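You operate a simulated robot arm through the tools that you are given. There is no shell and no other tool.

You are at the controls of a simulated robot arm. One attempt, no reset.

JOB
Run the wiper board's window shut and wipe the finger marks off it.
Fine: window knob back to off before the wipe; use the green rag and put it back; leave the board's other switches as they are; leave the red supply knob. What is to be rubbed or washed off counts as gone when no trace of it is left.

The check looks at the end state, three seconds after you hand in, the way a careful person would. Anything else that was tipped, shoved, dropped, spilled or broken makes it a failure.

ROBOT AND FRAMES
A 6-joint arm with a two-finger gripper, fixed in place. Base frame: the origin is on the floor under the middle of its stand, x ahead of it, y to its left, z up. Readings come in m, degrees, newtons and seconds.
It reaches about 1.417 m from its shoulder. Its first joint turns from -166.0 to 166.0 degrees. Payload 3.43 kg.
The tool frame sits at the grasp point between the pads (the TCP): z along the fingers, y along the line on which they close. The tips reach 0.02 m beyond it. The gripper opens to 0.19 m; its body begins 0.248 m behind the TCP.
Orientation is that of the tool frame in the base frame, as a unit quaternion [x, y, z, w]. With the fingers straight down and closing along the base's y, the tool's x points along the base's -x, its y along +y and its z along -z.

CONTROLS
- The arm moves only by the tool drive_tool. Its arguments are lists of equal length, an entry for each row: "offset": the shift along the tool's x, y, z in m, a list of three; "turn": the turn, a rotation vector about the tool's x, y, z in degrees, a list of three. In form: {"offset": [[tx, ty, tz], ...], "turn": [[wx, wy, wz], ...]}. A call has 1 to 20 rows; each row is the pose to reach, as a shift and turn from the pose commanded when the call began, along the tool's axes at that moment. "hand" is the opening, from 0 (shut) to 1 (fully open), set as the call begins (left out, the last holds). A row lasts 0.2 s, in which the tool goes at most 0.05 m and 8.6 degrees; a call with a longer step from one row to the next is refused whole, and so is a gripper value outside its range. Where a pose cannot be reached the arm comes as near as it can. A force on the tool above 50 N (or 10 N above the force at the start of the call, whichever is more), or a blocked arm, ends the call early, and 0.2 s more pass. Each finger travels about 0.153 m/s and halts on what it meets, pressing with about 21 N; the grip force reading is that of the motor and also rises with nothing between the fingers. The clock runs only during rows and for 0.2 s after the last one: add rows that repeat a pose to give the fingers time. It gives the time, the measured TCP pose, the force on the tool (base axes), the opening and the grip force at its end, in the units of the frame above (readings bear some noise), with the torque about the TCP (base axes, N m) and any sound that the robot's microphone picked up.
- Cameras (640 x 400 px; columns grow to the right, rows downward): "scene" is fixed at [0.4029, -0.641, 1.6645]; the picture's right is [0.81, -0.59, 0.00], its down [-0.36, -0.49, -0.79] and it looks along [0.47, 0.64, -0.61] (base axes); focal length 314 px, centre (320, 200). "wrist" rides on the gripper at [0.07, -0.008, -0.288] in the tool frame; the picture's right is [0.12, 0.99, 0.00], its down [-0.96, 0.12, -0.25] and it looks along [-0.25, 0.03, 0.97] (tool axes); focal length 261 px, centre (320, 200). There is no depth. A picture from a camera that has moved, and an enlarged one, comes with that camera's place and axes in the base frame and with its lens. The place of the scene camera against the robot may be out by one fixed shift of up to 0.018 m in any direction.
- capture(camera): a new picture of that camera. No time passes.
- lift_body(by): moves the trunk up (or, below 0, down) by that many m; the arm rides with it, the base frame stays. It gives what a move gives, with no picture.
- close_up(camera, box): a new picture of the part [left, top, right, bottom] of that camera's present view, enlarged. No time passes.
- hand_in(): hands the job in; it is judged then, once.

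Nothing tells you positions but the pictures and the camera data. Unless the task says otherwise, let go and move clear before handing in.

The tools are called after ">>>" as a command line: name --argument value ..., lists and objects as JSON in quotes. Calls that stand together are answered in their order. drive_tool: Moves the arm, as the interface text tells. Its arguments: {"type":"object","properties":{"offset":{"type":"array"},"turn":{"type":"array"},"hand":{"type":"number"}},"required":["offset","turn"]} The other tools are called the same way: lift_body (by) moves the trunk up or down; capture (camera) takes a picture; close_up (camera, box) takes an enlarged picture of a part of a camera's view; hand_in () hands the job in.

At the start:

```text
clock: 0.0
eef_pos: [0.6048, -0.0696, 1.4333]
orientation: [0.0, 1.0, 0.0, 0.0]
ft_force: [-0.5, -0.4, -0.4]
torque: [-0.02, -0.01, -0.01]
finger_gap: 0.19
finger_force: 0.0
trunk travel left (down, up): [-0.375, 0.065]
```

scene: 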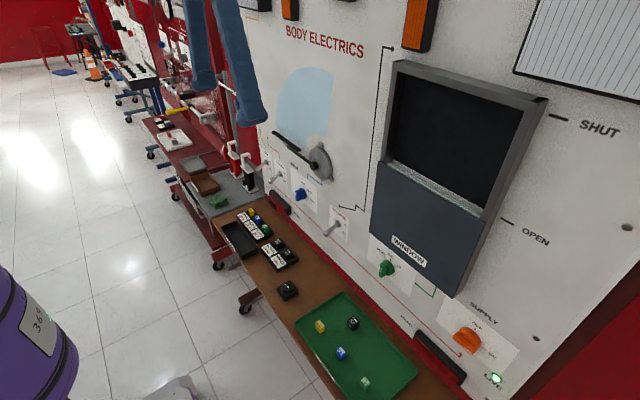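
wrist: 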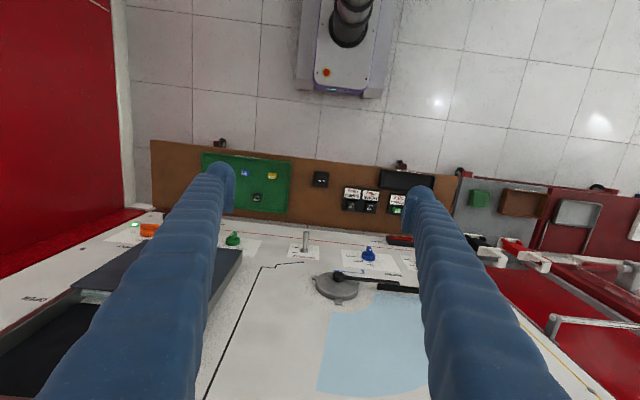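

I see a body-electrics board with a window in a frame at the right (pane currently low), a green knob below it, and a green rag probably on the grey cart to the left. I'll take enlarged pictures first to make out the details.

>>> close_up --camera "scene" --box '[340, 40, 640, 240]'

>>> close_up --camera "scene" --box '[340, 200, 580, 400]'

>>> close_up --camera "scene" --box '[140, 100, 380, 260]'

>>> close_up --camera "wrist" --box '[100, 120, 340, 280]'

>>> close_up --camera "wrist" --box '[380, 140, 640, 300]'

```text
2.00 times, centred on (490, 140) of scene
camera zoom: at [0.4029, -0.641, 1.6645], right [0.81, -0.59, 0.0], down [-0.36, -0.49, -0.79], along [0.47, 0.64, -0.61], focal length 628 px, centre (-20, 320)
```

zoom: 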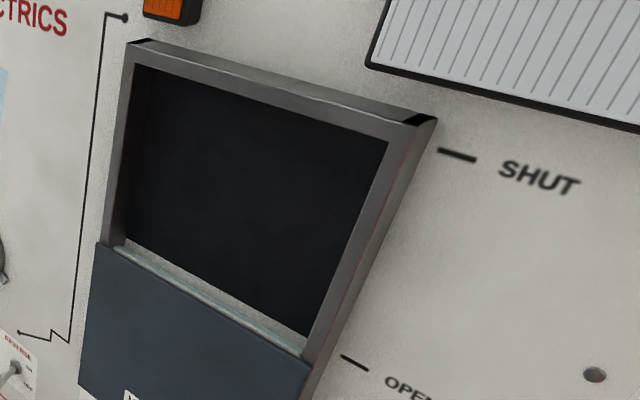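

```text
2.00 times, centred on (460, 300) of scene
camera zoom: at [0.4029, -0.641, 1.6645], right [0.81, -0.59, 0.0], down [-0.36, -0.49, -0.79], along [0.47, 0.64, -0.61], focal length 628 px, centre (40, 0)
```

zoom: 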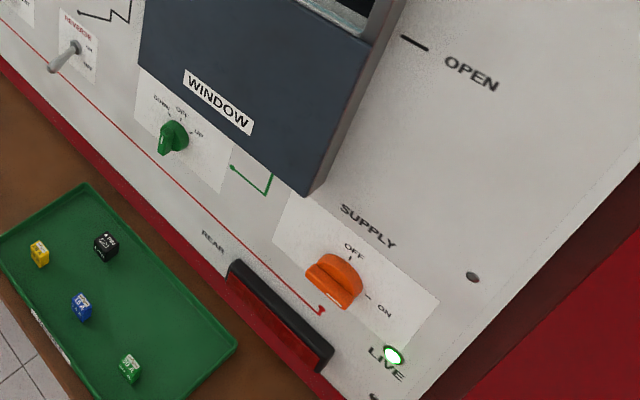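

```text
2.50 times, centred on (260, 180) of scene
camera zoom: at [0.4029, -0.641, 1.6645], right [0.81, -0.59, 0.0], down [-0.36, -0.49, -0.79], along [0.47, 0.64, -0.61], focal length 785 px, centre (470, 250)
```

zoom: 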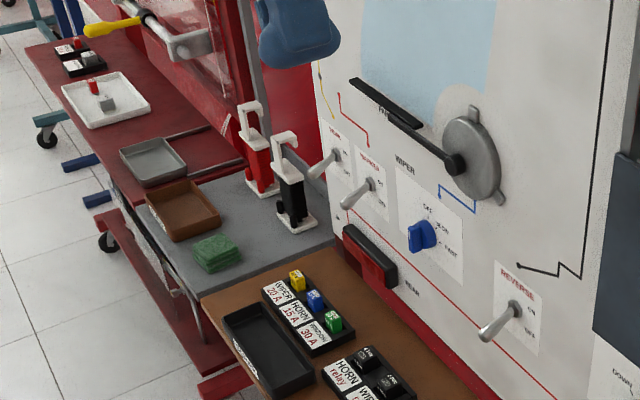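

```text
2.50 times, centred on (220, 200) of wrist
camera zoom: at [0.5343, -0.079, 1.7211], right [-0.12, 0.99, 0.0], down [0.96, 0.12, 0.25], along [0.25, 0.03, -0.97], focal length 652 px, centre (570, 200)
```

zoom: 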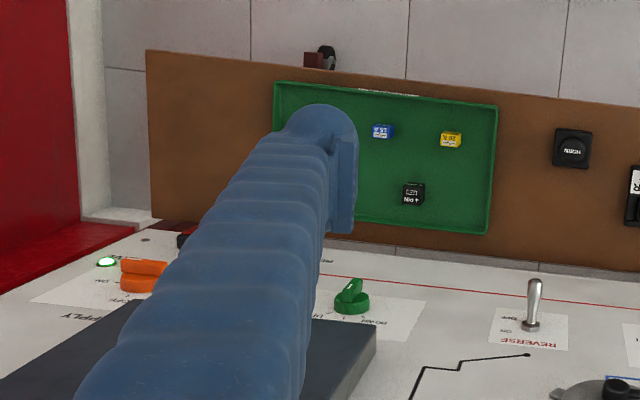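

```text
2.46 times, centred on (510, 220) of wrist
camera zoom: at [0.5343, -0.079, 1.7211], right [-0.12, 0.99, 0.0], down [0.96, 0.12, 0.25], along [0.25, 0.03, -0.97], focal length 642 px, centre (-148, 151)
```

zoom: 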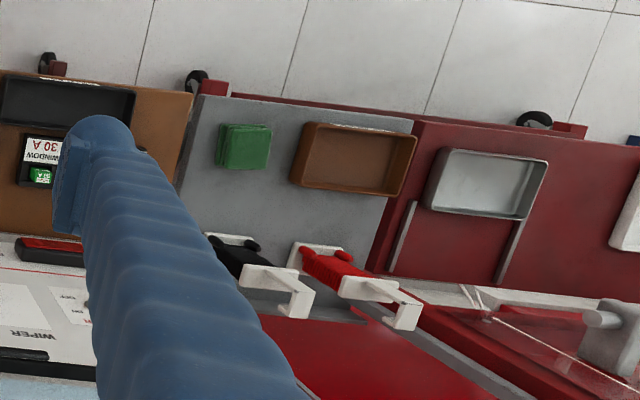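

The board looks vertical and facing the robot at around x≈0.9, with the window's green knob near (0.88, -0.30, 1.0). I'll zoom further on the knob, pane, rag and tray before moving.

>>> close_up --camera "scene" --box '[365, 235, 445, 285]'

>>> close_up --camera "scene" --box '[370, 50, 560, 170]'

>>> close_up --camera "scene" --box '[360, 150, 520, 250]'

>>> close_up --camera "wrist" --box '[200, 215, 296, 275]'

>>> close_up --camera "scene" --box '[180, 150, 260, 200]'

>>> close_up --camera "scene" --box '[180, 180, 276, 240]'

>>> close_up --camera "scene" --box '[210, 200, 338, 280]'

```text
8.00 times, centred on (405, 260) of scene
camera zoom: at [0.4029, -0.641, 1.6645], right [0.81, -0.59, 0.0], down [-0.36, -0.49, -0.79], along [0.47, 0.64, -0.61], focal length 2513 px, centre (-360, -280)
```

zoom: 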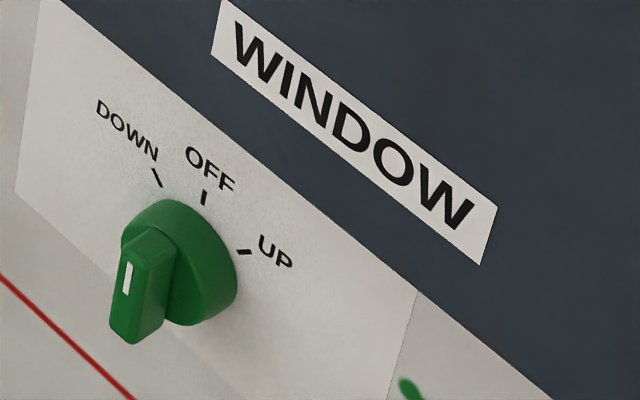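

```text
3.33 times, centred on (465, 110) of scene
camera zoom: at [0.4029, -0.641, 1.6645], right [0.81, -0.59, 0.0], down [-0.36, -0.49, -0.79], along [0.47, 0.64, -0.61], focal length 1047 px, centre (-163, 500)
```

zoom: 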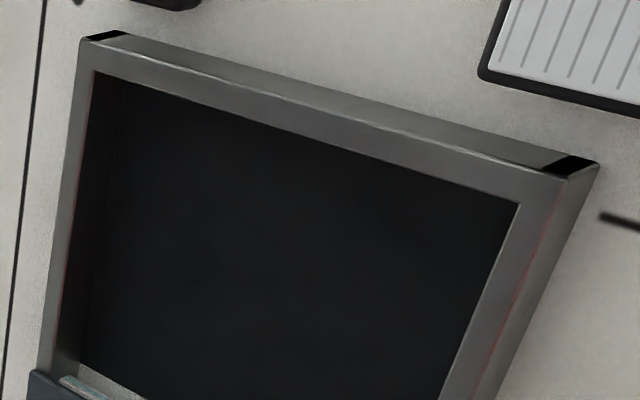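

```text
4.00 times, centred on (440, 200) of scene
camera zoom: at [0.4029, -0.641, 1.6645], right [0.81, -0.59, 0.0], down [-0.36, -0.49, -0.79], along [0.47, 0.64, -0.61], focal length 1256 px, centre (-160, 200)
```

zoom: 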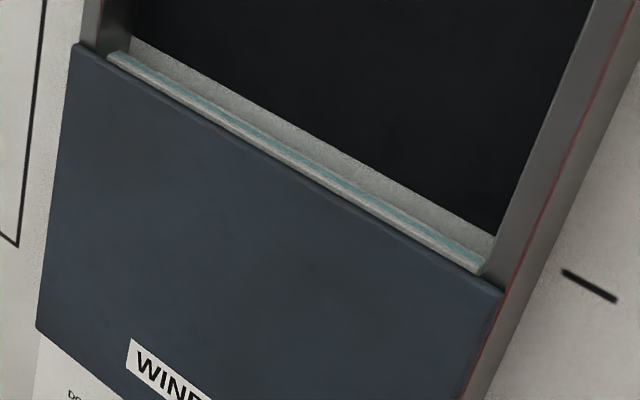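

```text
6.67 times, centred on (248, 245) of wrist
camera zoom: at [0.5343, -0.079, 1.7211], right [-0.12, 0.99, 0.0], down [0.96, 0.12, 0.25], along [0.25, 0.03, -0.97], focal length 1738 px, centre (800, -100)
```

zoom: 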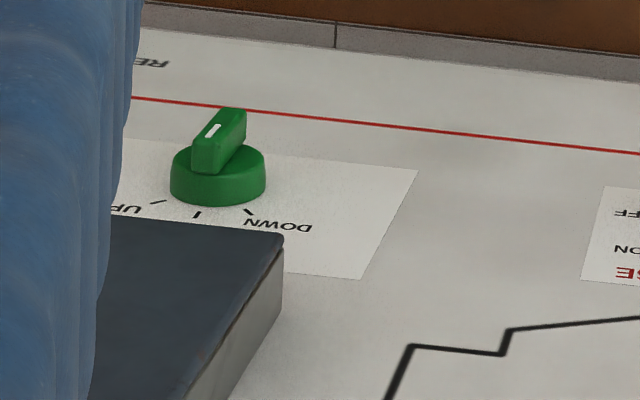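

```text
8.00 times, centred on (220, 175) of scene
camera zoom: at [0.4029, -0.641, 1.6645], right [0.81, -0.59, 0.0], down [-0.36, -0.49, -0.79], along [0.47, 0.64, -0.61], focal length 2513 px, centre (1120, 400)
```

zoom: 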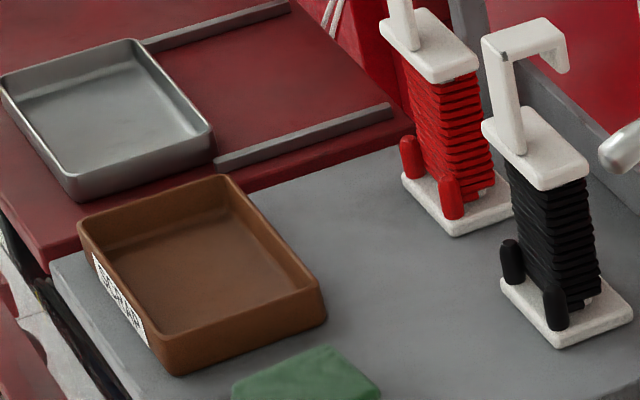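

```text
6.67 times, centred on (228, 210) of scene
camera zoom: at [0.4029, -0.641, 1.6645], right [0.81, -0.59, 0.0], down [-0.36, -0.49, -0.79], along [0.47, 0.64, -0.61], focal length 2094 px, centre (933, 133)
```

zoom: 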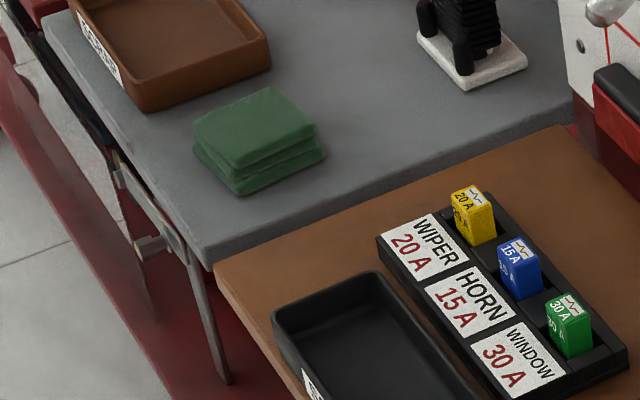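

```text
5.00 times, centred on (274, 240) of scene
camera zoom: at [0.4029, -0.641, 1.6645], right [0.81, -0.59, 0.0], down [-0.36, -0.49, -0.79], along [0.47, 0.64, -0.61], focal length 1570 px, centre (550, 0)
```

zoom: 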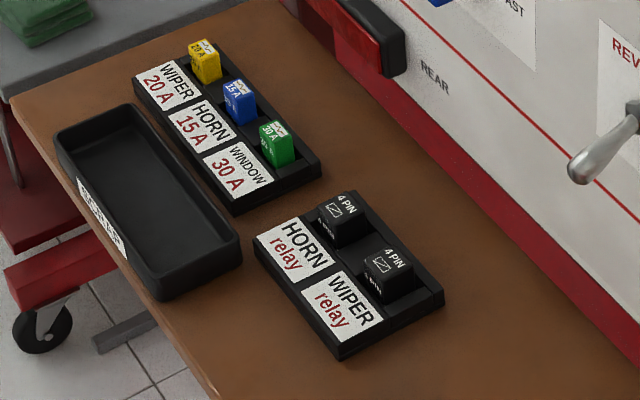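

The knob's blade is vertical at OFF, with UP about 45° clockwise from it, and the pane is fully down inside the lower panel. I'll swing the gripper to point at the board, well clear of everything, so the wrist camera can look at the panel.

>>> drive_tool --offset '[[0.005, -0.02, 0.02], [0.01, -0.04, 0.04], [0.015, -0.06, 0.06], [0.02, -0.08, 0.08], [0.025, -0.1, 0.1], [0.03, -0.12, 0.12], [0.035, -0.14, 0.14], [0.04, -0.16, 0.16], [0.045, -0.18, 0.18], [0.05, -0.2, 0.2], [0.055, -0.22, 0.22], [0.055, -0.23, 0.233]]' --turn '[[0, -7.5, 0], [0, -15, 0], [0, -22.5, 0], [0, -30, 0], [0, -37.5, 0], [0, -45, 0], [0, -52.5, 0], [0, -60, 0], [0, -67.5, 0], [0, -75, 0], [0, -82.5, 0], [0, -90, 0]]' --hand 1

```text
clock: 2.6
eef_pos: [0.5703, -0.3598, 1.3822]
orientation: [0.024, 0.748, 0.043, 0.662]
ft_force: [-0.6, -0.6, -1.0]
torque: [0.02, -0.01, 0.04]
finger_gap: 0.1901
finger_force: 0.1
out of reach, approached as far as the arm can: row 6, 7, 8, 9, 10, 11, 12
trunk travel left (down, up): [-0.375, 0.065]
```

The arm came only part of the way (too folded to reach that pose). Let me see where it stands now.

>>> capture --camera "scene"

>>> capture --camera "wrist"

```text
taken
```

scene: 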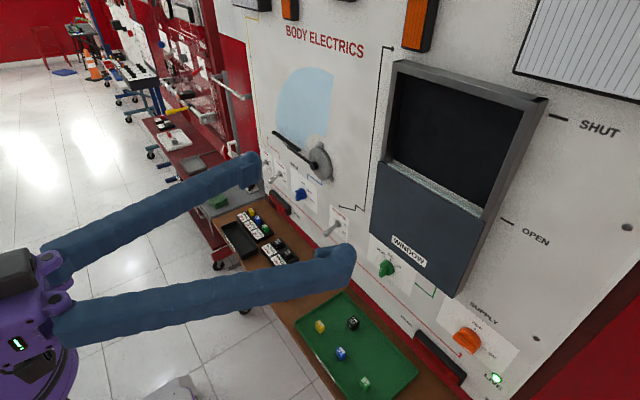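

```text
taken
camera wrist: at [0.2762, -0.3722, 1.3467], right [-0.04, 1.0, -0.02], down [-0.13, 0.02, 0.99], along [0.99, 0.04, 0.13], focal length 261 px, centre (320, 200)
```

wrist: 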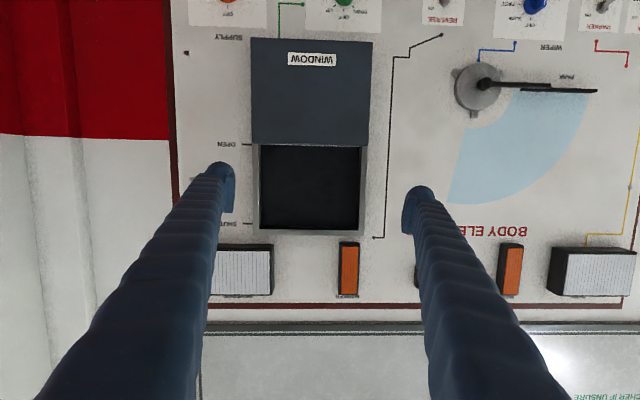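

The gripper now points at the board; the arm was too folded at this trunk height. I'll lower the trunk so the shoulder sits nearer the knob's height (about z=1.0); the path below the gripper is clear (table top about z=0.79, front edge x≈0.63).

>>> lift_body --by -0.2

```text
clock: 4.8
eef_pos: [0.5702, -0.3608, 1.1805]
orientation: [0.025, 0.749, 0.042, 0.661]
ft_force: [1.4, -0.6, 0.3]
torque: [-0.02, 0.0, 0.02]
finger_gap: 0.1901
finger_force: 0.0
trunk travel left (down, up): [-0.175, 0.265]
```

Trunk lowered. I'll do a null move to see what pose the commands are measured from.

>>> drive_tool --offset '[[0, 0, 0]]' --turn '[[0, 0, 0]]'

>>> capture --camera "wrist"

```text
clock: 5.2
eef_pos: [0.5694, -0.3598, 1.182]
orientation: [0.024, 0.749, 0.043, 0.661]
ft_force: [0.4, -0.5, 0.7]
torque: [0.01, 0.03, -0.02]
finger_gap: 0.1899
finger_force: 0.2
trunk travel left (down, up): [-0.175, 0.265]
```

```text
taken
camera wrist: at [0.2766, -0.3716, 1.1468], right [-0.04, 1.0, -0.02], down [-0.13, 0.02, 0.99], along [0.99, 0.04, 0.13], focal length 261 px, centre (320, 200)
```

wrist: 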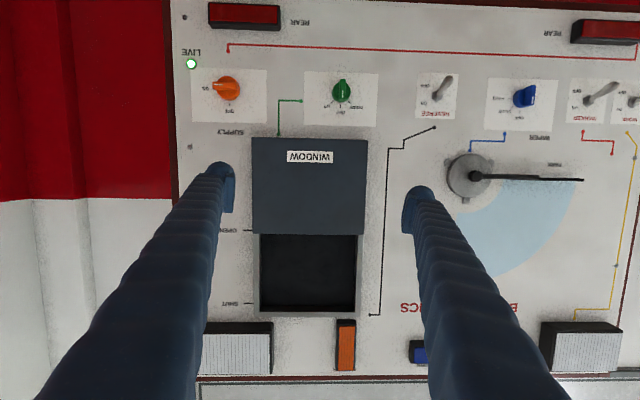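

The board plane works out to about x=0.88. I'll straighten the tool to point squarely at the board while moving towards the knob's line, keeping well back.

>>> close_up --camera "wrist" --box '[296, 60, 392, 120]'

>>> close_up --camera "wrist" --box '[230, 120, 390, 320]'

>>> drive_tool --offset '[[0.01, 0.012, 0.005], [0.03, 0.024, 0.01], [0.05, 0.036, 0.015], [0.07, 0.048, 0.02], [0.08, 0.06, 0.02]]' --turn '[[0.3, -1.4, -1.1], [0.6, -2.8, -2.2], [0.9, -4.2, -3.3], [1.2, -5.6, -4.4], [1.54, -6.97, -5.43]]'

```text
6.67 times, centred on (344, 90) of wrist
camera zoom: at [0.2766, -0.3716, 1.1468], right [-0.04, 1.0, -0.02], down [-0.13, 0.02, 0.99], along [0.99, 0.04, 0.13], focal length 1738 px, centre (160, 933)
```

zoom: 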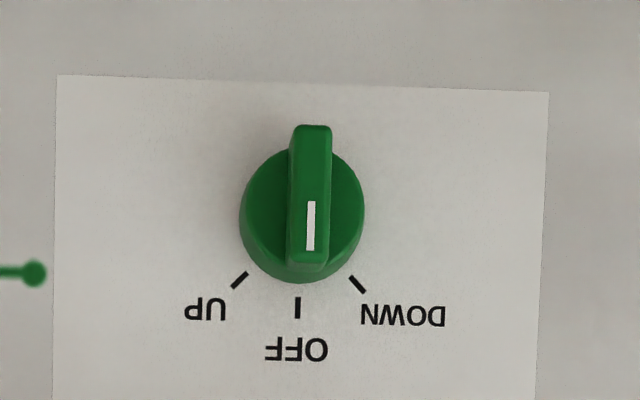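

```text
2.00 times, centred on (310, 220) of wrist
camera zoom: at [0.2766, -0.3716, 1.1468], right [-0.04, 1.0, -0.02], down [-0.13, 0.02, 0.99], along [0.99, 0.04, 0.13], focal length 521 px, centre (340, 160)
```

zoom: 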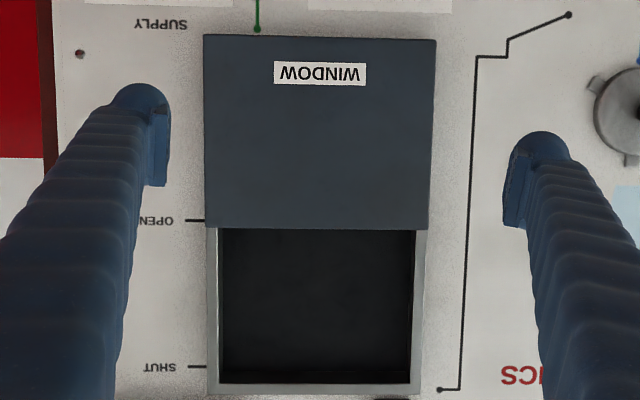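

```text
clock: 6.4
eef_pos: [0.5953, -0.3537, 1.2086]
orientation: [0.018, 0.735, 0.033, 0.677]
ft_force: [0.5, -0.9, -0.4]
torque: [0.03, -0.04, 0.12]
finger_gap: 0.19
finger_force: 0.2
out of reach, approached as far as the arm can: row 1, 2, 3, 4, 5
trunk travel left (down, up): [-0.175, 0.265]
```

The arm is limited when folded close, so I'll move forward a bit first (still well short of the board) and then straighten.

>>> drive_tool --offset '[[0, 0, 0.025], [0, 0, 0.05], [0, 0, 0.075], [0, 0, 0.1]]' --turn '[[0, 0, 0], [0, 0, 0], [0, 0, 0], [0, 0, 0]]'

```text
clock: 7.4
eef_pos: [0.6969, -0.3569, 1.2036]
orientation: [0.017, 0.736, 0.033, 0.676]
ft_force: [0.9, -0.7, -0.2]
torque: [-0.01, -0.01, 0.0]
finger_gap: 0.1898
finger_force: 0.1
trunk travel left (down, up): [-0.175, 0.265]
```

That worked. Now I'll straighten and lower to in front of the knob (still ~0.16 m from the board), half closing the fingers to stay clear of neighbouring switches.

>>> drive_tool --offset '[[0.026, 0.0067, 0.003], [0.052, 0.0133, 0.006], [0.078, 0.02, 0.009], [0.104, 0.0267, 0.011], [0.13, 0.0333, 0.014], [0.156, 0.04, 0.017]]' --turn '[[0.22, -0.81, -0.68], [0.43, -1.62, -1.35], [0.65, -2.43, -2.03], [0.87, -3.24, -2.7], [1.08, -4.05, -3.38], [1.3, -4.86, -4.05]]' --hand 0.5

>>> capture --camera "wrist"

>>> capture --camera "scene"

```text
clock: 8.8
eef_pos: [0.7574, -0.3772, 1.1299]
orientation: [0.01, 0.724, 0.04, 0.689]
ft_force: [1.1, 0.5, 0.2]
torque: [0.02, 0.04, -0.07]
finger_gap: 0.0949
finger_force: 0.0
out of reach, approached as far as the arm can: row 1, 2, 3, 4, 5, 6
trunk travel left (down, up): [-0.175, 0.265]
```

```text
taken
camera wrist: at [0.4669, -0.3941, 1.0734], right [-0.05, 1.0, -0.05], down [-0.2, 0.04, 0.98], along [0.98, 0.06, 0.2], focal length 261 px, centre (320, 200)
```

wrist: 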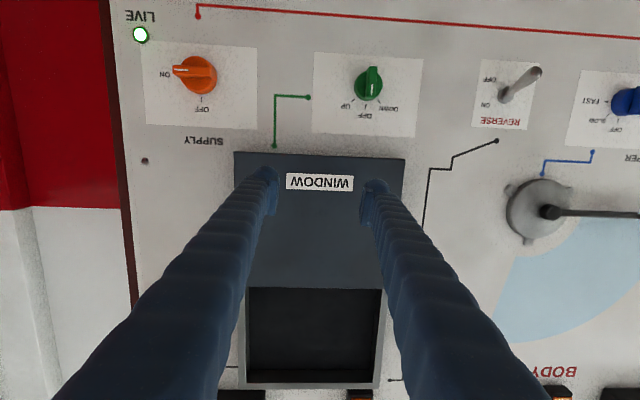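

```text
taken
```

scene: 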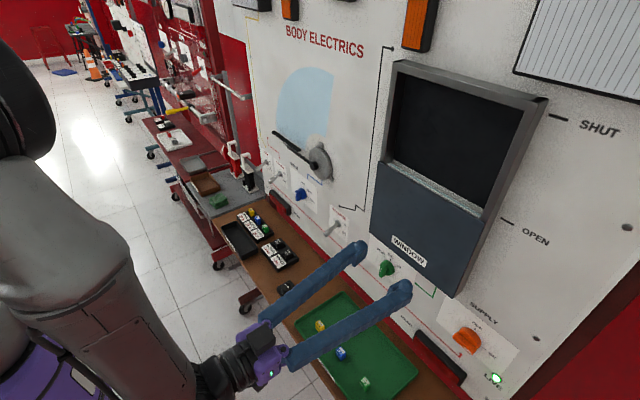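

The arm slid along its folded limit (it can't bring the wrist so near its shoulder). Lowering the trunk further puts the shoulder well below, freeing the pose; the space beneath the gripper is clear.

>>> lift_body --by -0.14

>>> capture --camera "wrist"

>>> capture --camera "scene"

```text
clock: 10.4
eef_pos: [0.7562, -0.3775, 0.9897]
orientation: [0.011, 0.724, 0.041, 0.688]
ft_force: [-1.1, 0.6, -0.9]
torque: [-0.01, 0.03, -0.04]
finger_gap: 0.0952
finger_force: 0.0
trunk travel left (down, up): [-0.035, 0.405]
```

```text
taken
camera wrist: at [0.4657, -0.3948, 0.9337], right [-0.05, 1.0, -0.05], down [-0.2, 0.04, 0.98], along [0.98, 0.06, 0.2], focal length 261 px, centre (320, 200)
```

wrist: 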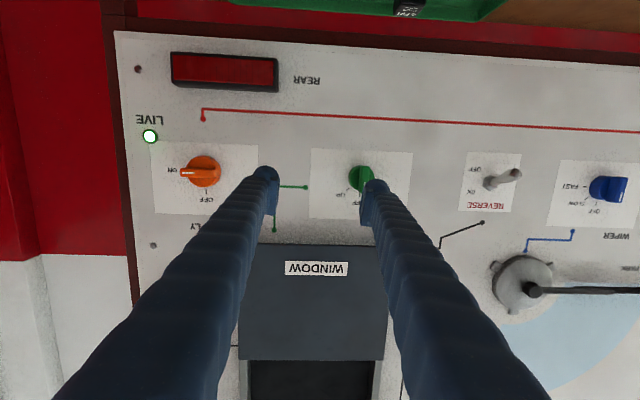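

```text
taken
```

scene: 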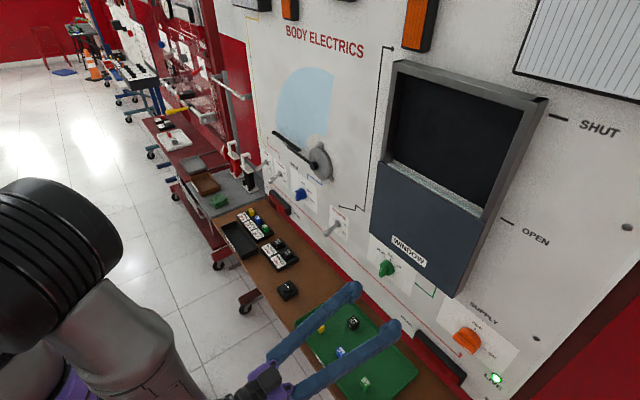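

The knob is now fixed from two views at about (0.86, -0.311, 0.98). I'll straighten the tool and slide sideways onto the knob's axis, tips still short of it.

>>> drive_tool --offset '[[0.0021, 0.013, 0.005], [0.0042, 0.026, 0.009], [0.0064, 0.039, 0.013], [0.0085, 0.052, 0.017], [0.0106, 0.0649, 0.02]]' --turn '[[0.49, -0.58, -0.84], [0.97, -1.16, -1.69], [1.46, -1.75, -2.53], [1.94, -2.33, -3.38], [2.43, -2.91, -4.22]]'

>>> capture --camera "wrist"

```text
clock: 11.6
eef_pos: [0.7939, -0.3516, 1.0202]
orientation: [0.007, 0.718, 0.026, 0.696]
ft_force: [0.3, 0.6, 0.5]
torque: [0.0, 0.06, -0.21]
finger_gap: 0.0949
finger_force: 0.0
out of reach, approached as far as the arm can: row 1, 2, 3, 4, 5
trunk travel left (down, up): [-0.035, 0.405]
```

```text
taken
camera wrist: at [0.5046, -0.3658, 0.9583], right [-0.03, 1.0, -0.07], down [-0.22, 0.06, 0.97], along [0.97, 0.05, 0.22], focal length 261 px, centre (320, 200)
```

wrist: 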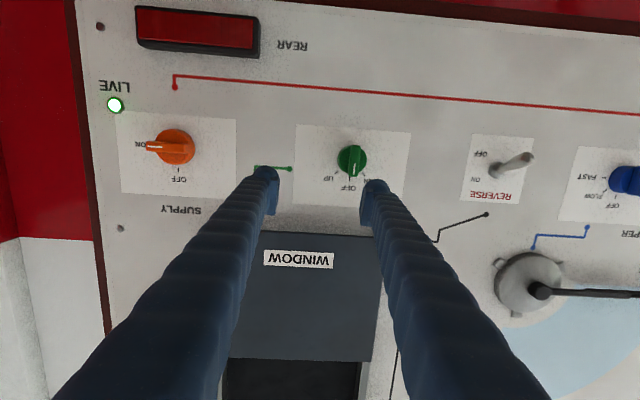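

The wrist is at a bend limit with the tool level, so I'll drop the trunk the last few centimetres and let the tool pitch about 5° downward, which eases the wrist. Then slide onto the knob's axis.

>>> lift_body --by -0.034

>>> drive_tool --offset '[[0.0, 0.0, 0.0], [0.0, 0.003, 0.0], [0.001, 0.006, 0.0]]' --turn '[[0.2, 1.1, -0.3], [0.5, 2.2, -0.7], [0.8, 3.2, -1.2]]'

```text
clock: 12.4
eef_pos: [0.7928, -0.353, 0.9867]
orientation: [0.007, 0.717, 0.025, 0.696]
ft_force: [-0.2, -0.2, 0.1]
torque: [-0.02, 0.04, -0.04]
finger_gap: 0.0951
finger_force: 0.2
trunk travel left (down, up): [-0.001, 0.439]
```

```text
clock: 13.2
eef_pos: [0.7944, -0.346, 0.9841]
orientation: [0.002, 0.737, 0.016, 0.675]
ft_force: [0.7, 0.2, -0.1]
torque: [-0.03, -0.08, 0.06]
finger_gap: 0.0947
finger_force: 0.0
trunk travel left (down, up): [-0.001, 0.439]
```

Reached fully this time. Next I'll slide 36 mm sideways to centre on the knob.

>>> drive_tool --offset '[[0.001, 0.012, 0.002], [0.002, 0.024, 0.004], [0.0034, 0.0358, 0.0067]]' --turn '[[0.4, 0, -0.5], [0.8, 0, -1.0], [1.2, 0, -1.41]]'

>>> capture --camera "wrist"

>>> close_up --camera "scene" --box '[320, 220, 448, 300]'

```text
clock: 14.0
eef_pos: [0.8081, -0.3222, 0.9996]
orientation: [0.004, 0.742, 0.009, 0.67]
ft_force: [-0.3, -0.5, 0.8]
torque: [-0.02, -0.01, 0.11]
finger_gap: 0.0947
finger_force: 0.1
out of reach, approached as far as the arm can: row 1, 2, 3
trunk travel left (down, up): [-0.001, 0.439]
```

```text
taken
camera wrist: at [0.5144, -0.3327, 0.9569], right [-0.02, 0.99, -0.1], down [-0.15, 0.1, 0.98], along [0.99, 0.03, 0.15], focal length 261 px, centre (320, 200)
```

wrist: 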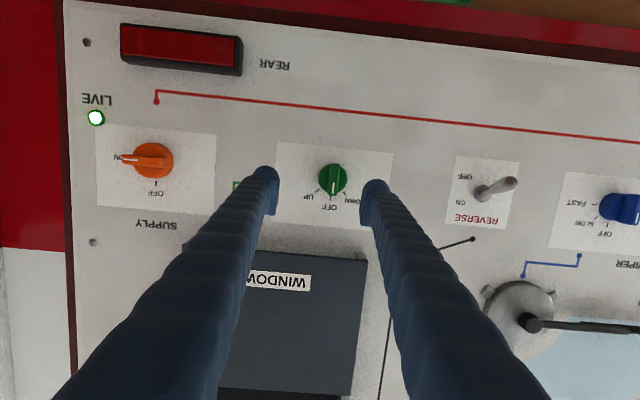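

```text
5.00 times, centred on (384, 260) of scene
camera zoom: at [0.4029, -0.641, 1.6645], right [0.81, -0.59, 0.0], down [-0.36, -0.49, -0.79], along [0.47, 0.64, -0.61], focal length 1570 px, centre (0, -100)
```

zoom: 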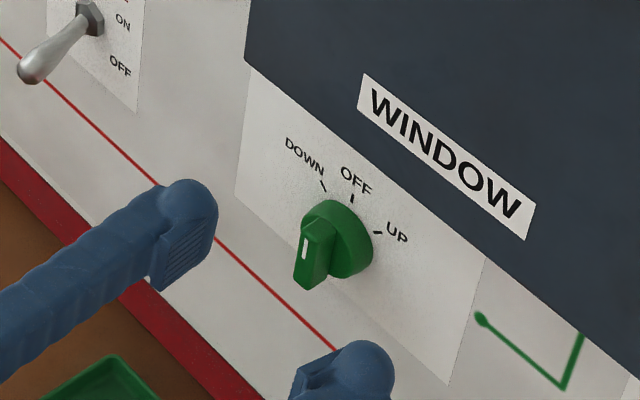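

The limit is the arm's folding, so pitching the tool more steeply (about 12°) keeps the finger pads parallel to the vertical blade and gives room. First a zoomed look at the knob from here to pin its centre and depth.

>>> close_up --camera "wrist" --box '[286, 150, 382, 210]'

>>> close_up --camera "scene" --box '[370, 250, 410, 275]'

```text
6.67 times, centred on (334, 180) of wrist
camera zoom: at [0.5144, -0.3327, 0.9569], right [-0.02, 0.99, -0.1], down [-0.15, 0.1, 0.98], along [0.99, 0.03, 0.15], focal length 1738 px, centre (227, 333)
```

zoom: 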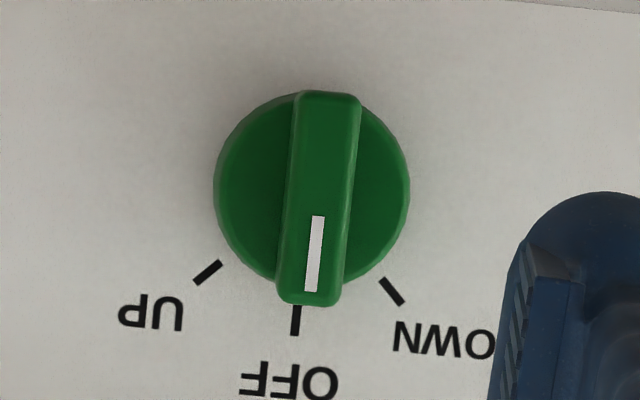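

```text
16.00 times, centred on (390, 262) of scene
camera zoom: at [0.4029, -0.641, 1.6645], right [0.81, -0.59, 0.0], down [-0.36, -0.49, -0.79], along [0.47, 0.64, -0.61], focal length 5025 px, centre (-800, -800)
```

zoom: 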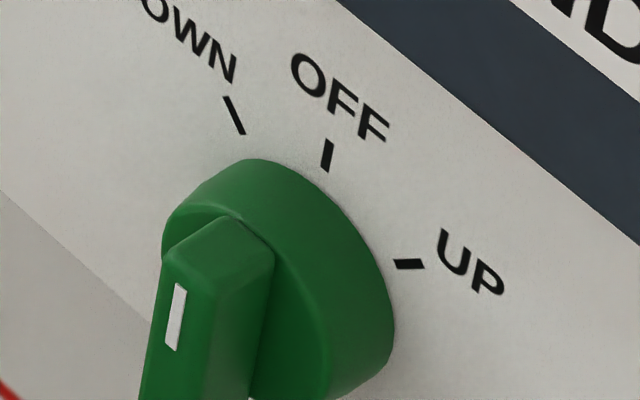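

The ticks fit a 27.5 mm circle at ±45°, knob centre about (y,z) = (-0.3075, 0.981). I'll pitch to about 12° and move in front of the knob with the tips still short of the blade.

>>> drive_tool --offset '[[0.003, 0.003, 0.002], [0.007, 0.007, 0.004], [0.011, 0.011, 0.006], [0.0151, 0.0144, 0.0087]]' --turn '[[0.13, 2.5, -0.25], [0.26, 4.0, -0.5], [0.39, 5.2, -0.75], [0.52, 6.17, -1.0]]'

>>> close_up --camera "scene" --box '[352, 235, 432, 285]'

>>> capture --camera "wrist"

```text
clock: 15.0
eef_pos: [0.8172, -0.3088, 0.9845]
orientation: [-0.001, 0.773, -0.007, 0.634]
ft_force: [0.3, 0.2, 0.3]
torque: [0.01, -0.01, 0.03]
finger_gap: 0.0951
finger_force: 0.2
trunk travel left (down, up): [-0.001, 0.439]
```

```text
8.00 times, centred on (392, 260) of scene
camera zoom: at [0.4029, -0.641, 1.6645], right [0.81, -0.59, 0.0], down [-0.36, -0.49, -0.79], along [0.47, 0.64, -0.61], focal length 2513 px, centre (-256, -280)
```

zoom: 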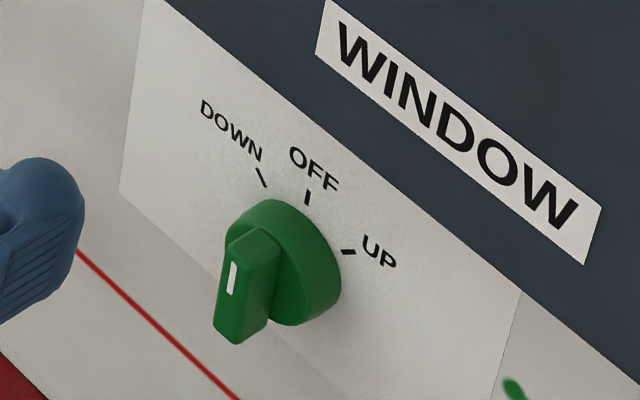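

```text
taken
camera wrist: at [0.5213, -0.3153, 0.9723], right [-0.02, 0.99, -0.13], down [-0.05, 0.13, 0.99], along [1.0, 0.02, 0.05], focal length 261 px, centre (320, 200)
```

wrist: 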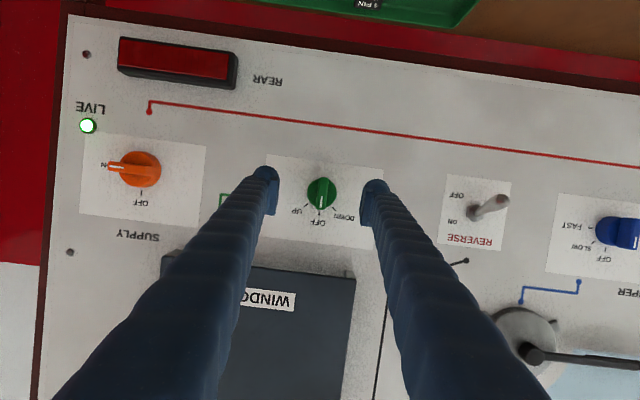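

Reached cleanly at (0.817, -0.309, 0.9845). Zooming in on the wrist view to confirm centring before moving onto the blade.

>>> close_up --camera "wrist" --box '[256, 152, 384, 232]'

>>> close_up --camera "scene" --box '[310, 230, 438, 310]'

```text
5.00 times, centred on (320, 192) of wrist
camera zoom: at [0.5213, -0.3153, 0.9723], right [-0.02, 0.99, -0.13], down [-0.05, 0.13, 0.99], along [1.0, 0.02, 0.05], focal length 1303 px, centre (320, 240)
```

zoom: 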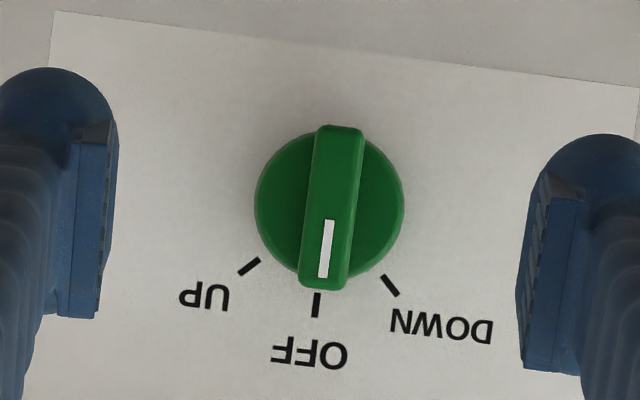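

```text
5.00 times, centred on (374, 270) of scene
camera zoom: at [0.4029, -0.641, 1.6645], right [0.81, -0.59, 0.0], down [-0.36, -0.49, -0.79], along [0.47, 0.64, -0.61], focal length 1570 px, centre (50, -150)
```

zoom: 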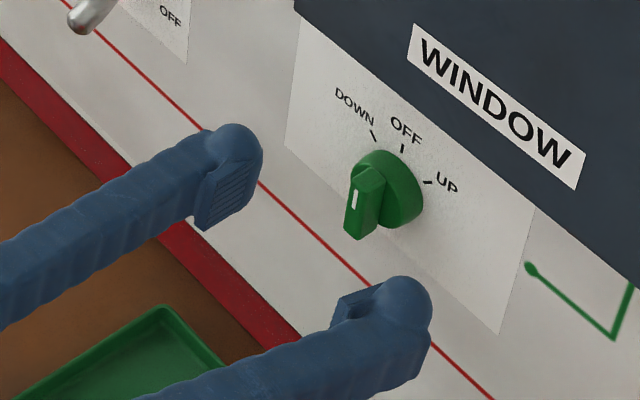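

Knob axis refined to (y,z) ≈ (-0.306, 0.981). I'll advance 25 mm so the pads straddle the blade, then look before closing.

>>> drive_tool --offset '[[-0.0013, 0.0011, 0.0082], [-0.0026, 0.0022, 0.0165], [-0.0039, 0.0032, 0.0247]]' --turn '[[-0.2, 0.2, 0.2], [-0.4, 0.4, 0.4], [-0.5, 0.5, 0.6]]'

>>> close_up --camera "wrist" --box '[256, 152, 384, 232]'

>>> close_up --camera "scene" --box '[310, 230, 438, 310]'

```text
clock: 15.8
eef_pos: [0.8404, -0.3048, 0.9817]
orientation: [-0.001, 0.775, -0.003, 0.632]
ft_force: [0.2, 0.7, -0.9]
torque: [0.0, 0.01, -0.01]
finger_gap: 0.0948
finger_force: 0.1
trunk travel left (down, up): [-0.001, 0.439]
```

```text
5.00 times, centred on (320, 192) of wrist
camera zoom: at [0.5452, -0.3128, 0.9718], right [-0.02, 0.99, -0.12], down [-0.05, 0.12, 0.99], along [1.0, 0.03, 0.04], focal length 1303 px, centre (320, 240)
```

zoom: 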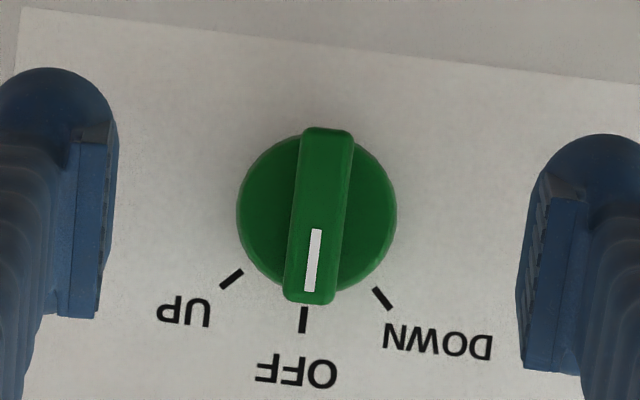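

```text
5.00 times, centred on (374, 270) of scene
camera zoom: at [0.4029, -0.641, 1.6645], right [0.81, -0.59, 0.0], down [-0.36, -0.49, -0.79], along [0.47, 0.64, -0.61], focal length 1570 px, centre (50, -150)
```

zoom: 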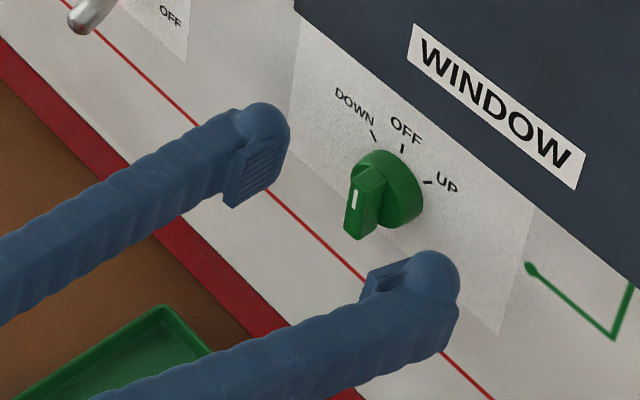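

Comparing fingertip and blade in the scene view, the tips are about level with the blade's front face, so the board is nearer x≈0.893. I'll advance another 11 mm and check again.

>>> drive_tool --offset '[[-0.001, -0.0004, 0.005], [-0.0022, -0.0008, 0.0108]]' --turn '[[0, 0, 0], [0, 0, 0]]'

>>> close_up --camera "wrist" --box '[256, 152, 384, 232]'

>>> close_up --camera "scene" --box '[342, 230, 438, 290]'

```text
clock: 16.4
eef_pos: [0.8532, -0.3064, 0.9813]
orientation: [0.0, 0.776, -0.004, 0.631]
ft_force: [0.3, 0.7, -0.5]
torque: [0.0, -0.02, 0.01]
finger_gap: 0.0951
finger_force: 0.1
trunk travel left (down, up): [-0.001, 0.439]
```

```text
5.00 times, centred on (320, 192) of wrist
camera zoom: at [0.557, -0.3142, 0.9707], right [-0.02, 0.99, -0.12], down [-0.05, 0.12, 0.99], along [1.0, 0.03, 0.04], focal length 1303 px, centre (320, 240)
```

zoom: 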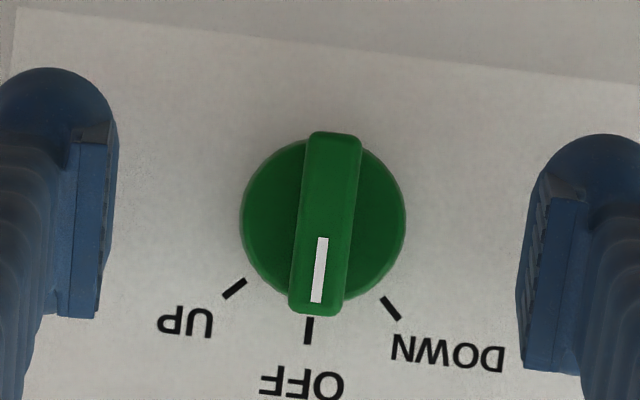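

```text
6.67 times, centred on (390, 260) of scene
camera zoom: at [0.4029, -0.641, 1.6645], right [0.81, -0.59, 0.0], down [-0.36, -0.49, -0.79], along [0.47, 0.64, -0.61], focal length 2094 px, centre (-147, -200)
```

zoom: 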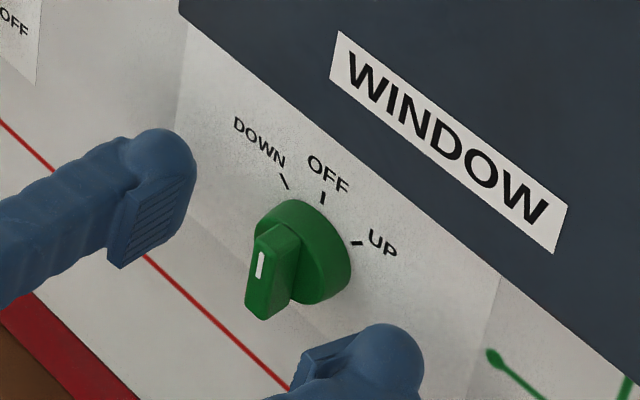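

The pads overlap the blade by several millimetres now. I'll nudge 3 mm further and centre 2.5 mm in y, then close on the blade.

>>> drive_tool --offset '[[-0.0006, 0.0025, 0.003]]' --turn '[[0, 0, 0]]'

>>> drive_tool --offset '[[0, 0, 0], [0, 0, 0], [0, 0, 0], [0, 0, 0]]' --turn '[[0, 0, 0], [0, 0, 0], [0, 0, 0], [0, 0, 0]]' --hand 0

>>> close_up --camera "wrist" --box '[256, 152, 384, 232]'

>>> close_up --camera "scene" --box '[342, 230, 438, 290]'

```text
clock: 16.8
eef_pos: [0.8558, -0.3039, 0.9816]
orientation: [-0.001, 0.776, -0.004, 0.631]
ft_force: [-0.4, 0.1, 1.0]
torque: [0.02, 0.03, 0.0]
finger_gap: 0.0951
finger_force: 0.0
trunk travel left (down, up): [-0.001, 0.439]
```

```text
clock: 17.8
eef_pos: [0.8526, -0.3063, 0.9828]
orientation: [0.001, 0.775, -0.005, 0.632]
ft_force: [-47.3, -8.4, -0.2]
torque: [-0.03, 0.11, 0.02]
finger_gap: 0.0121
finger_force: 45.8
trunk travel left (down, up): [-0.001, 0.439]
```

```text
5.00 times, centred on (320, 192) of wrist
camera zoom: at [0.5565, -0.3124, 0.9718], right [-0.02, 0.99, -0.12], down [-0.05, 0.12, 0.99], along [1.0, 0.02, 0.05], focal length 1303 px, centre (320, 240)
```

zoom: 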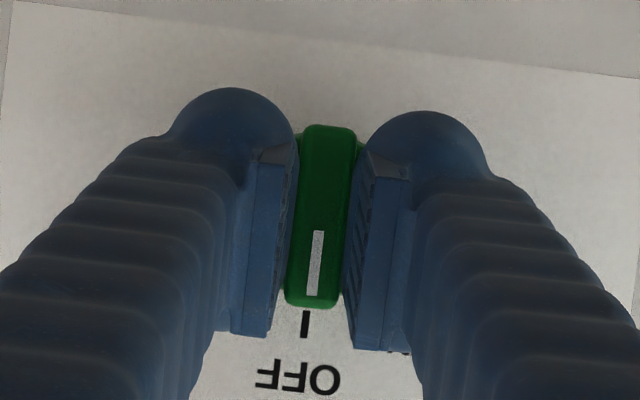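

```text
6.67 times, centred on (390, 260) of scene
camera zoom: at [0.4029, -0.641, 1.6645], right [0.81, -0.59, 0.0], down [-0.36, -0.49, -0.79], along [0.47, 0.64, -0.61], focal length 2094 px, centre (-147, -200)
```

zoom: 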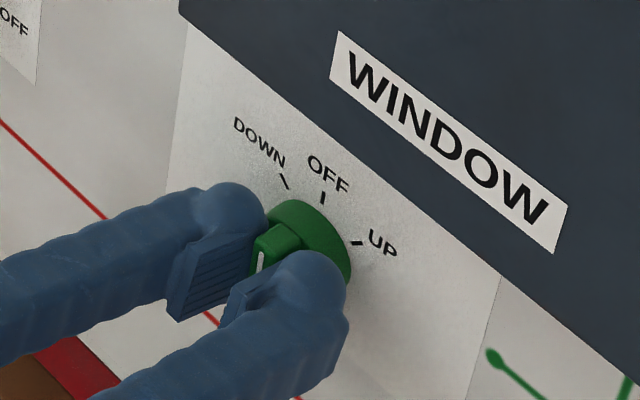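

The blade is gripped (gap 12 mm), but the tips press the disc and give 47 N back along x plus 8 N sideways. I'll relax the commanded pose a few millimetres to relieve that before turning.

>>> drive_tool --offset '[[0.0004, -0.0012, -0.002], [0.0008, -0.0024, -0.004]]' --turn '[[0, 0, 0], [0, 0, 0]]'

```text
clock: 18.4
eef_pos: [0.8528, -0.3053, 0.9825]
orientation: [-0.002, 0.775, -0.003, 0.632]
ft_force: [-12.1, 0.5, -4.0]
torque: [-0.03, -0.02, 0.05]
finger_gap: 0.0118
finger_force: 44.9
trunk travel left (down, up): [-0.001, 0.439]
```

Forces are relieved. Now I'll turn the knob 45° clockwise about the board normal to UP, in 7.5° steps.

>>> drive_tool --offset '[[0, 0, -0.0005], [0, 0, -0.0005], [0, 0, -0.0005], [0, 0, -0.0005], [0, 0, -0.0005], [0, 0, -0.0005]]' --turn '[[-1.53, 0, 7.34], [-3.07, 0, 14.68], [-4.6, 0, 22.03], [-6.13, 0, 29.37], [-7.67, 0, 36.71], [-9.2, 0, 44.05]]'

>>> close_up --camera "scene" --box '[342, 130, 534, 290]'

>>> close_up --camera "wrist" --box '[256, 152, 384, 232]'

```text
clock: 19.8
eef_pos: [0.8526, -0.3065, 0.9822]
orientation: [0.24, 0.716, 0.295, 0.585]
ft_force: [13.5, -6.7, 4.8]
torque: [-0.02, 0.06, 0.01]
finger_gap: 0.012
finger_force: 45.2
trunk travel left (down, up): [-0.001, 0.439]
```

```text
2.50 times, centred on (438, 210) of scene
camera zoom: at [0.4029, -0.641, 1.6645], right [0.81, -0.59, 0.0], down [-0.36, -0.49, -0.79], along [0.47, 0.64, -0.61], focal length 785 px, centre (25, 175)
```

zoom: 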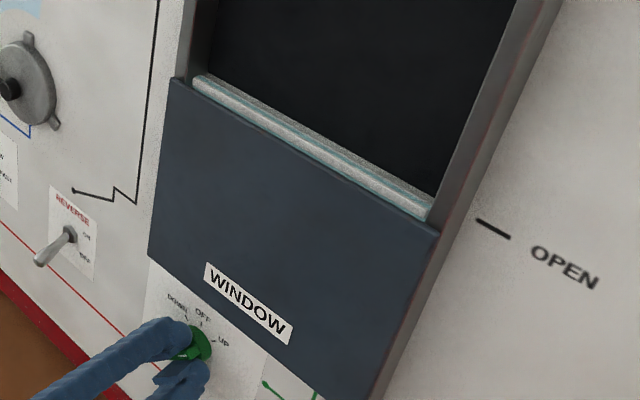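

```text
5.00 times, centred on (320, 192) of wrist
camera zoom: at [0.5565, -0.305, 0.968], right [-0.02, 0.79, 0.61], down [-0.05, -0.62, 0.79], along [1.0, -0.01, 0.05], focal length 1303 px, centre (320, 240)
```

zoom: 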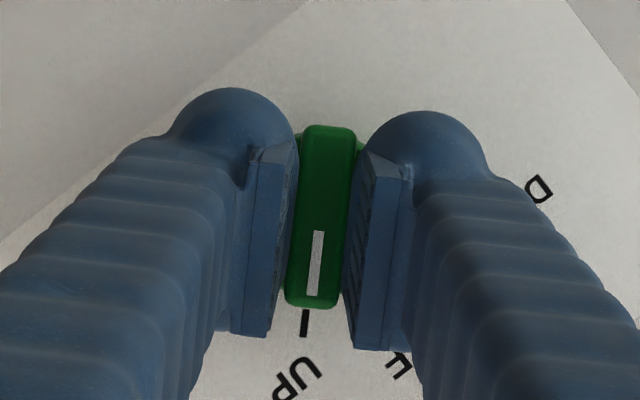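

The knob is exactly at UP and the pane's edge seems to be starting to rise. I'll hold still for four seconds and look.

>>> drive_tool --offset '[[0, 0, 0], [0, 0, 0], [0, 0, 0], [0, 0, 0], [0, 0, 0], [0, 0, 0], [0, 0, 0], [0, 0, 0], [0, 0, 0], [0, 0, 0]]' --turn '[[0, 0, 0], [0, 0, 0], [0, 0, 0], [0, 0, 0], [0, 0, 0], [0, 0, 0], [0, 0, 0], [0, 0, 0], [0, 0, 0], [0, 0, 0]]'

>>> close_up --camera "scene" --box '[342, 40, 582, 240]'

```text
clock: 22.0
eef_pos: [0.8512, -0.3065, 0.9809]
orientation: [0.241, 0.716, 0.293, 0.585]
ft_force: [25.5, -10.1, 17.6]
torque: [-0.03, -0.17, -0.15]
finger_gap: 0.012
finger_force: 44.6
trunk travel left (down, up): [-0.001, 0.439]
```

```text
2.00 times, centred on (462, 140) of scene
camera zoom: at [0.4029, -0.641, 1.6645], right [0.81, -0.59, 0.0], down [-0.36, -0.49, -0.79], along [0.47, 0.64, -0.61], focal length 628 px, centre (36, 320)
```

zoom: 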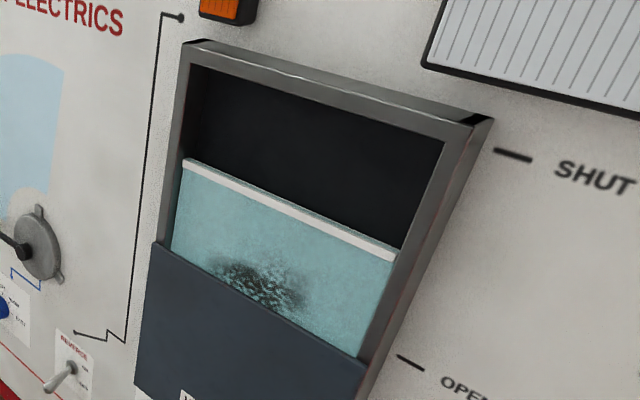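

The pane is about half way up and finger marks show on it. I'll hold on a bit longer, easing the commanded pose towards the reading to relieve the building force.

>>> drive_tool --offset '[[-0.0009, 0.0004, 0.0009], [-0.0017, 0.0007, 0.0017], [-0.0017, 0.0007, 0.0017], [-0.0017, 0.0007, 0.0017], [-0.0017, 0.0007, 0.0017], [-0.0017, 0.0007, 0.0017]]' --turn '[[0, 0, 0], [0, 0, 0], [0, 0, 0], [0, 0, 0], [0, 0, 0], [0, 0, 0]]'

>>> close_up --camera "scene" --box '[342, 40, 582, 240]'

```text
clock: 23.4
eef_pos: [0.8524, -0.3058, 0.9819]
orientation: [0.241, 0.717, 0.293, 0.584]
ft_force: [-14.4, -4.8, -0.5]
torque: [-0.03, 0.03, 0.03]
finger_gap: 0.0122
finger_force: 45.3
trunk travel left (down, up): [-0.001, 0.439]
```

```text
2.00 times, centred on (462, 140) of scene
camera zoom: at [0.4029, -0.641, 1.6645], right [0.81, -0.59, 0.0], down [-0.36, -0.49, -0.79], along [0.47, 0.64, -0.61], focal length 628 px, centre (36, 320)
```

zoom: 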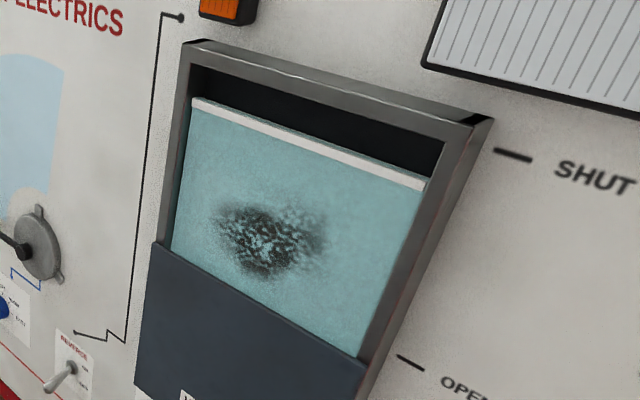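

The pane is nearly shut; about one more second should do.

>>> drive_tool --offset '[[0, 0, 0], [0, 0, 0], [0, 0, 0], [0, 0, 0]]' --turn '[[0, 0, 0], [0, 0, 0], [0, 0, 0], [0, 0, 0]]'

>>> close_up --camera "scene" --box '[342, 40, 582, 240]'

```text
clock: 24.4
eef_pos: [0.8522, -0.3066, 0.9819]
orientation: [0.24, 0.717, 0.294, 0.584]
ft_force: [-26.0, -1.9, -12.6]
torque: [0.0, 0.15, 0.01]
finger_gap: 0.0121
finger_force: 45.2
trunk travel left (down, up): [-0.001, 0.439]
```

```text
2.00 times, centred on (462, 140) of scene
camera zoom: at [0.4029, -0.641, 1.6645], right [0.81, -0.59, 0.0], down [-0.36, -0.49, -0.79], along [0.47, 0.64, -0.61], focal length 628 px, centre (36, 320)
```

zoom: 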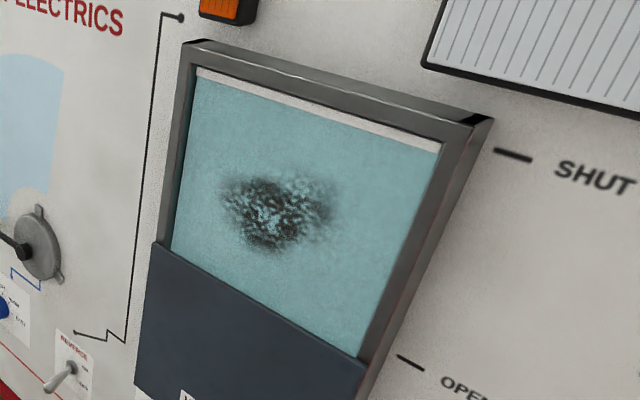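

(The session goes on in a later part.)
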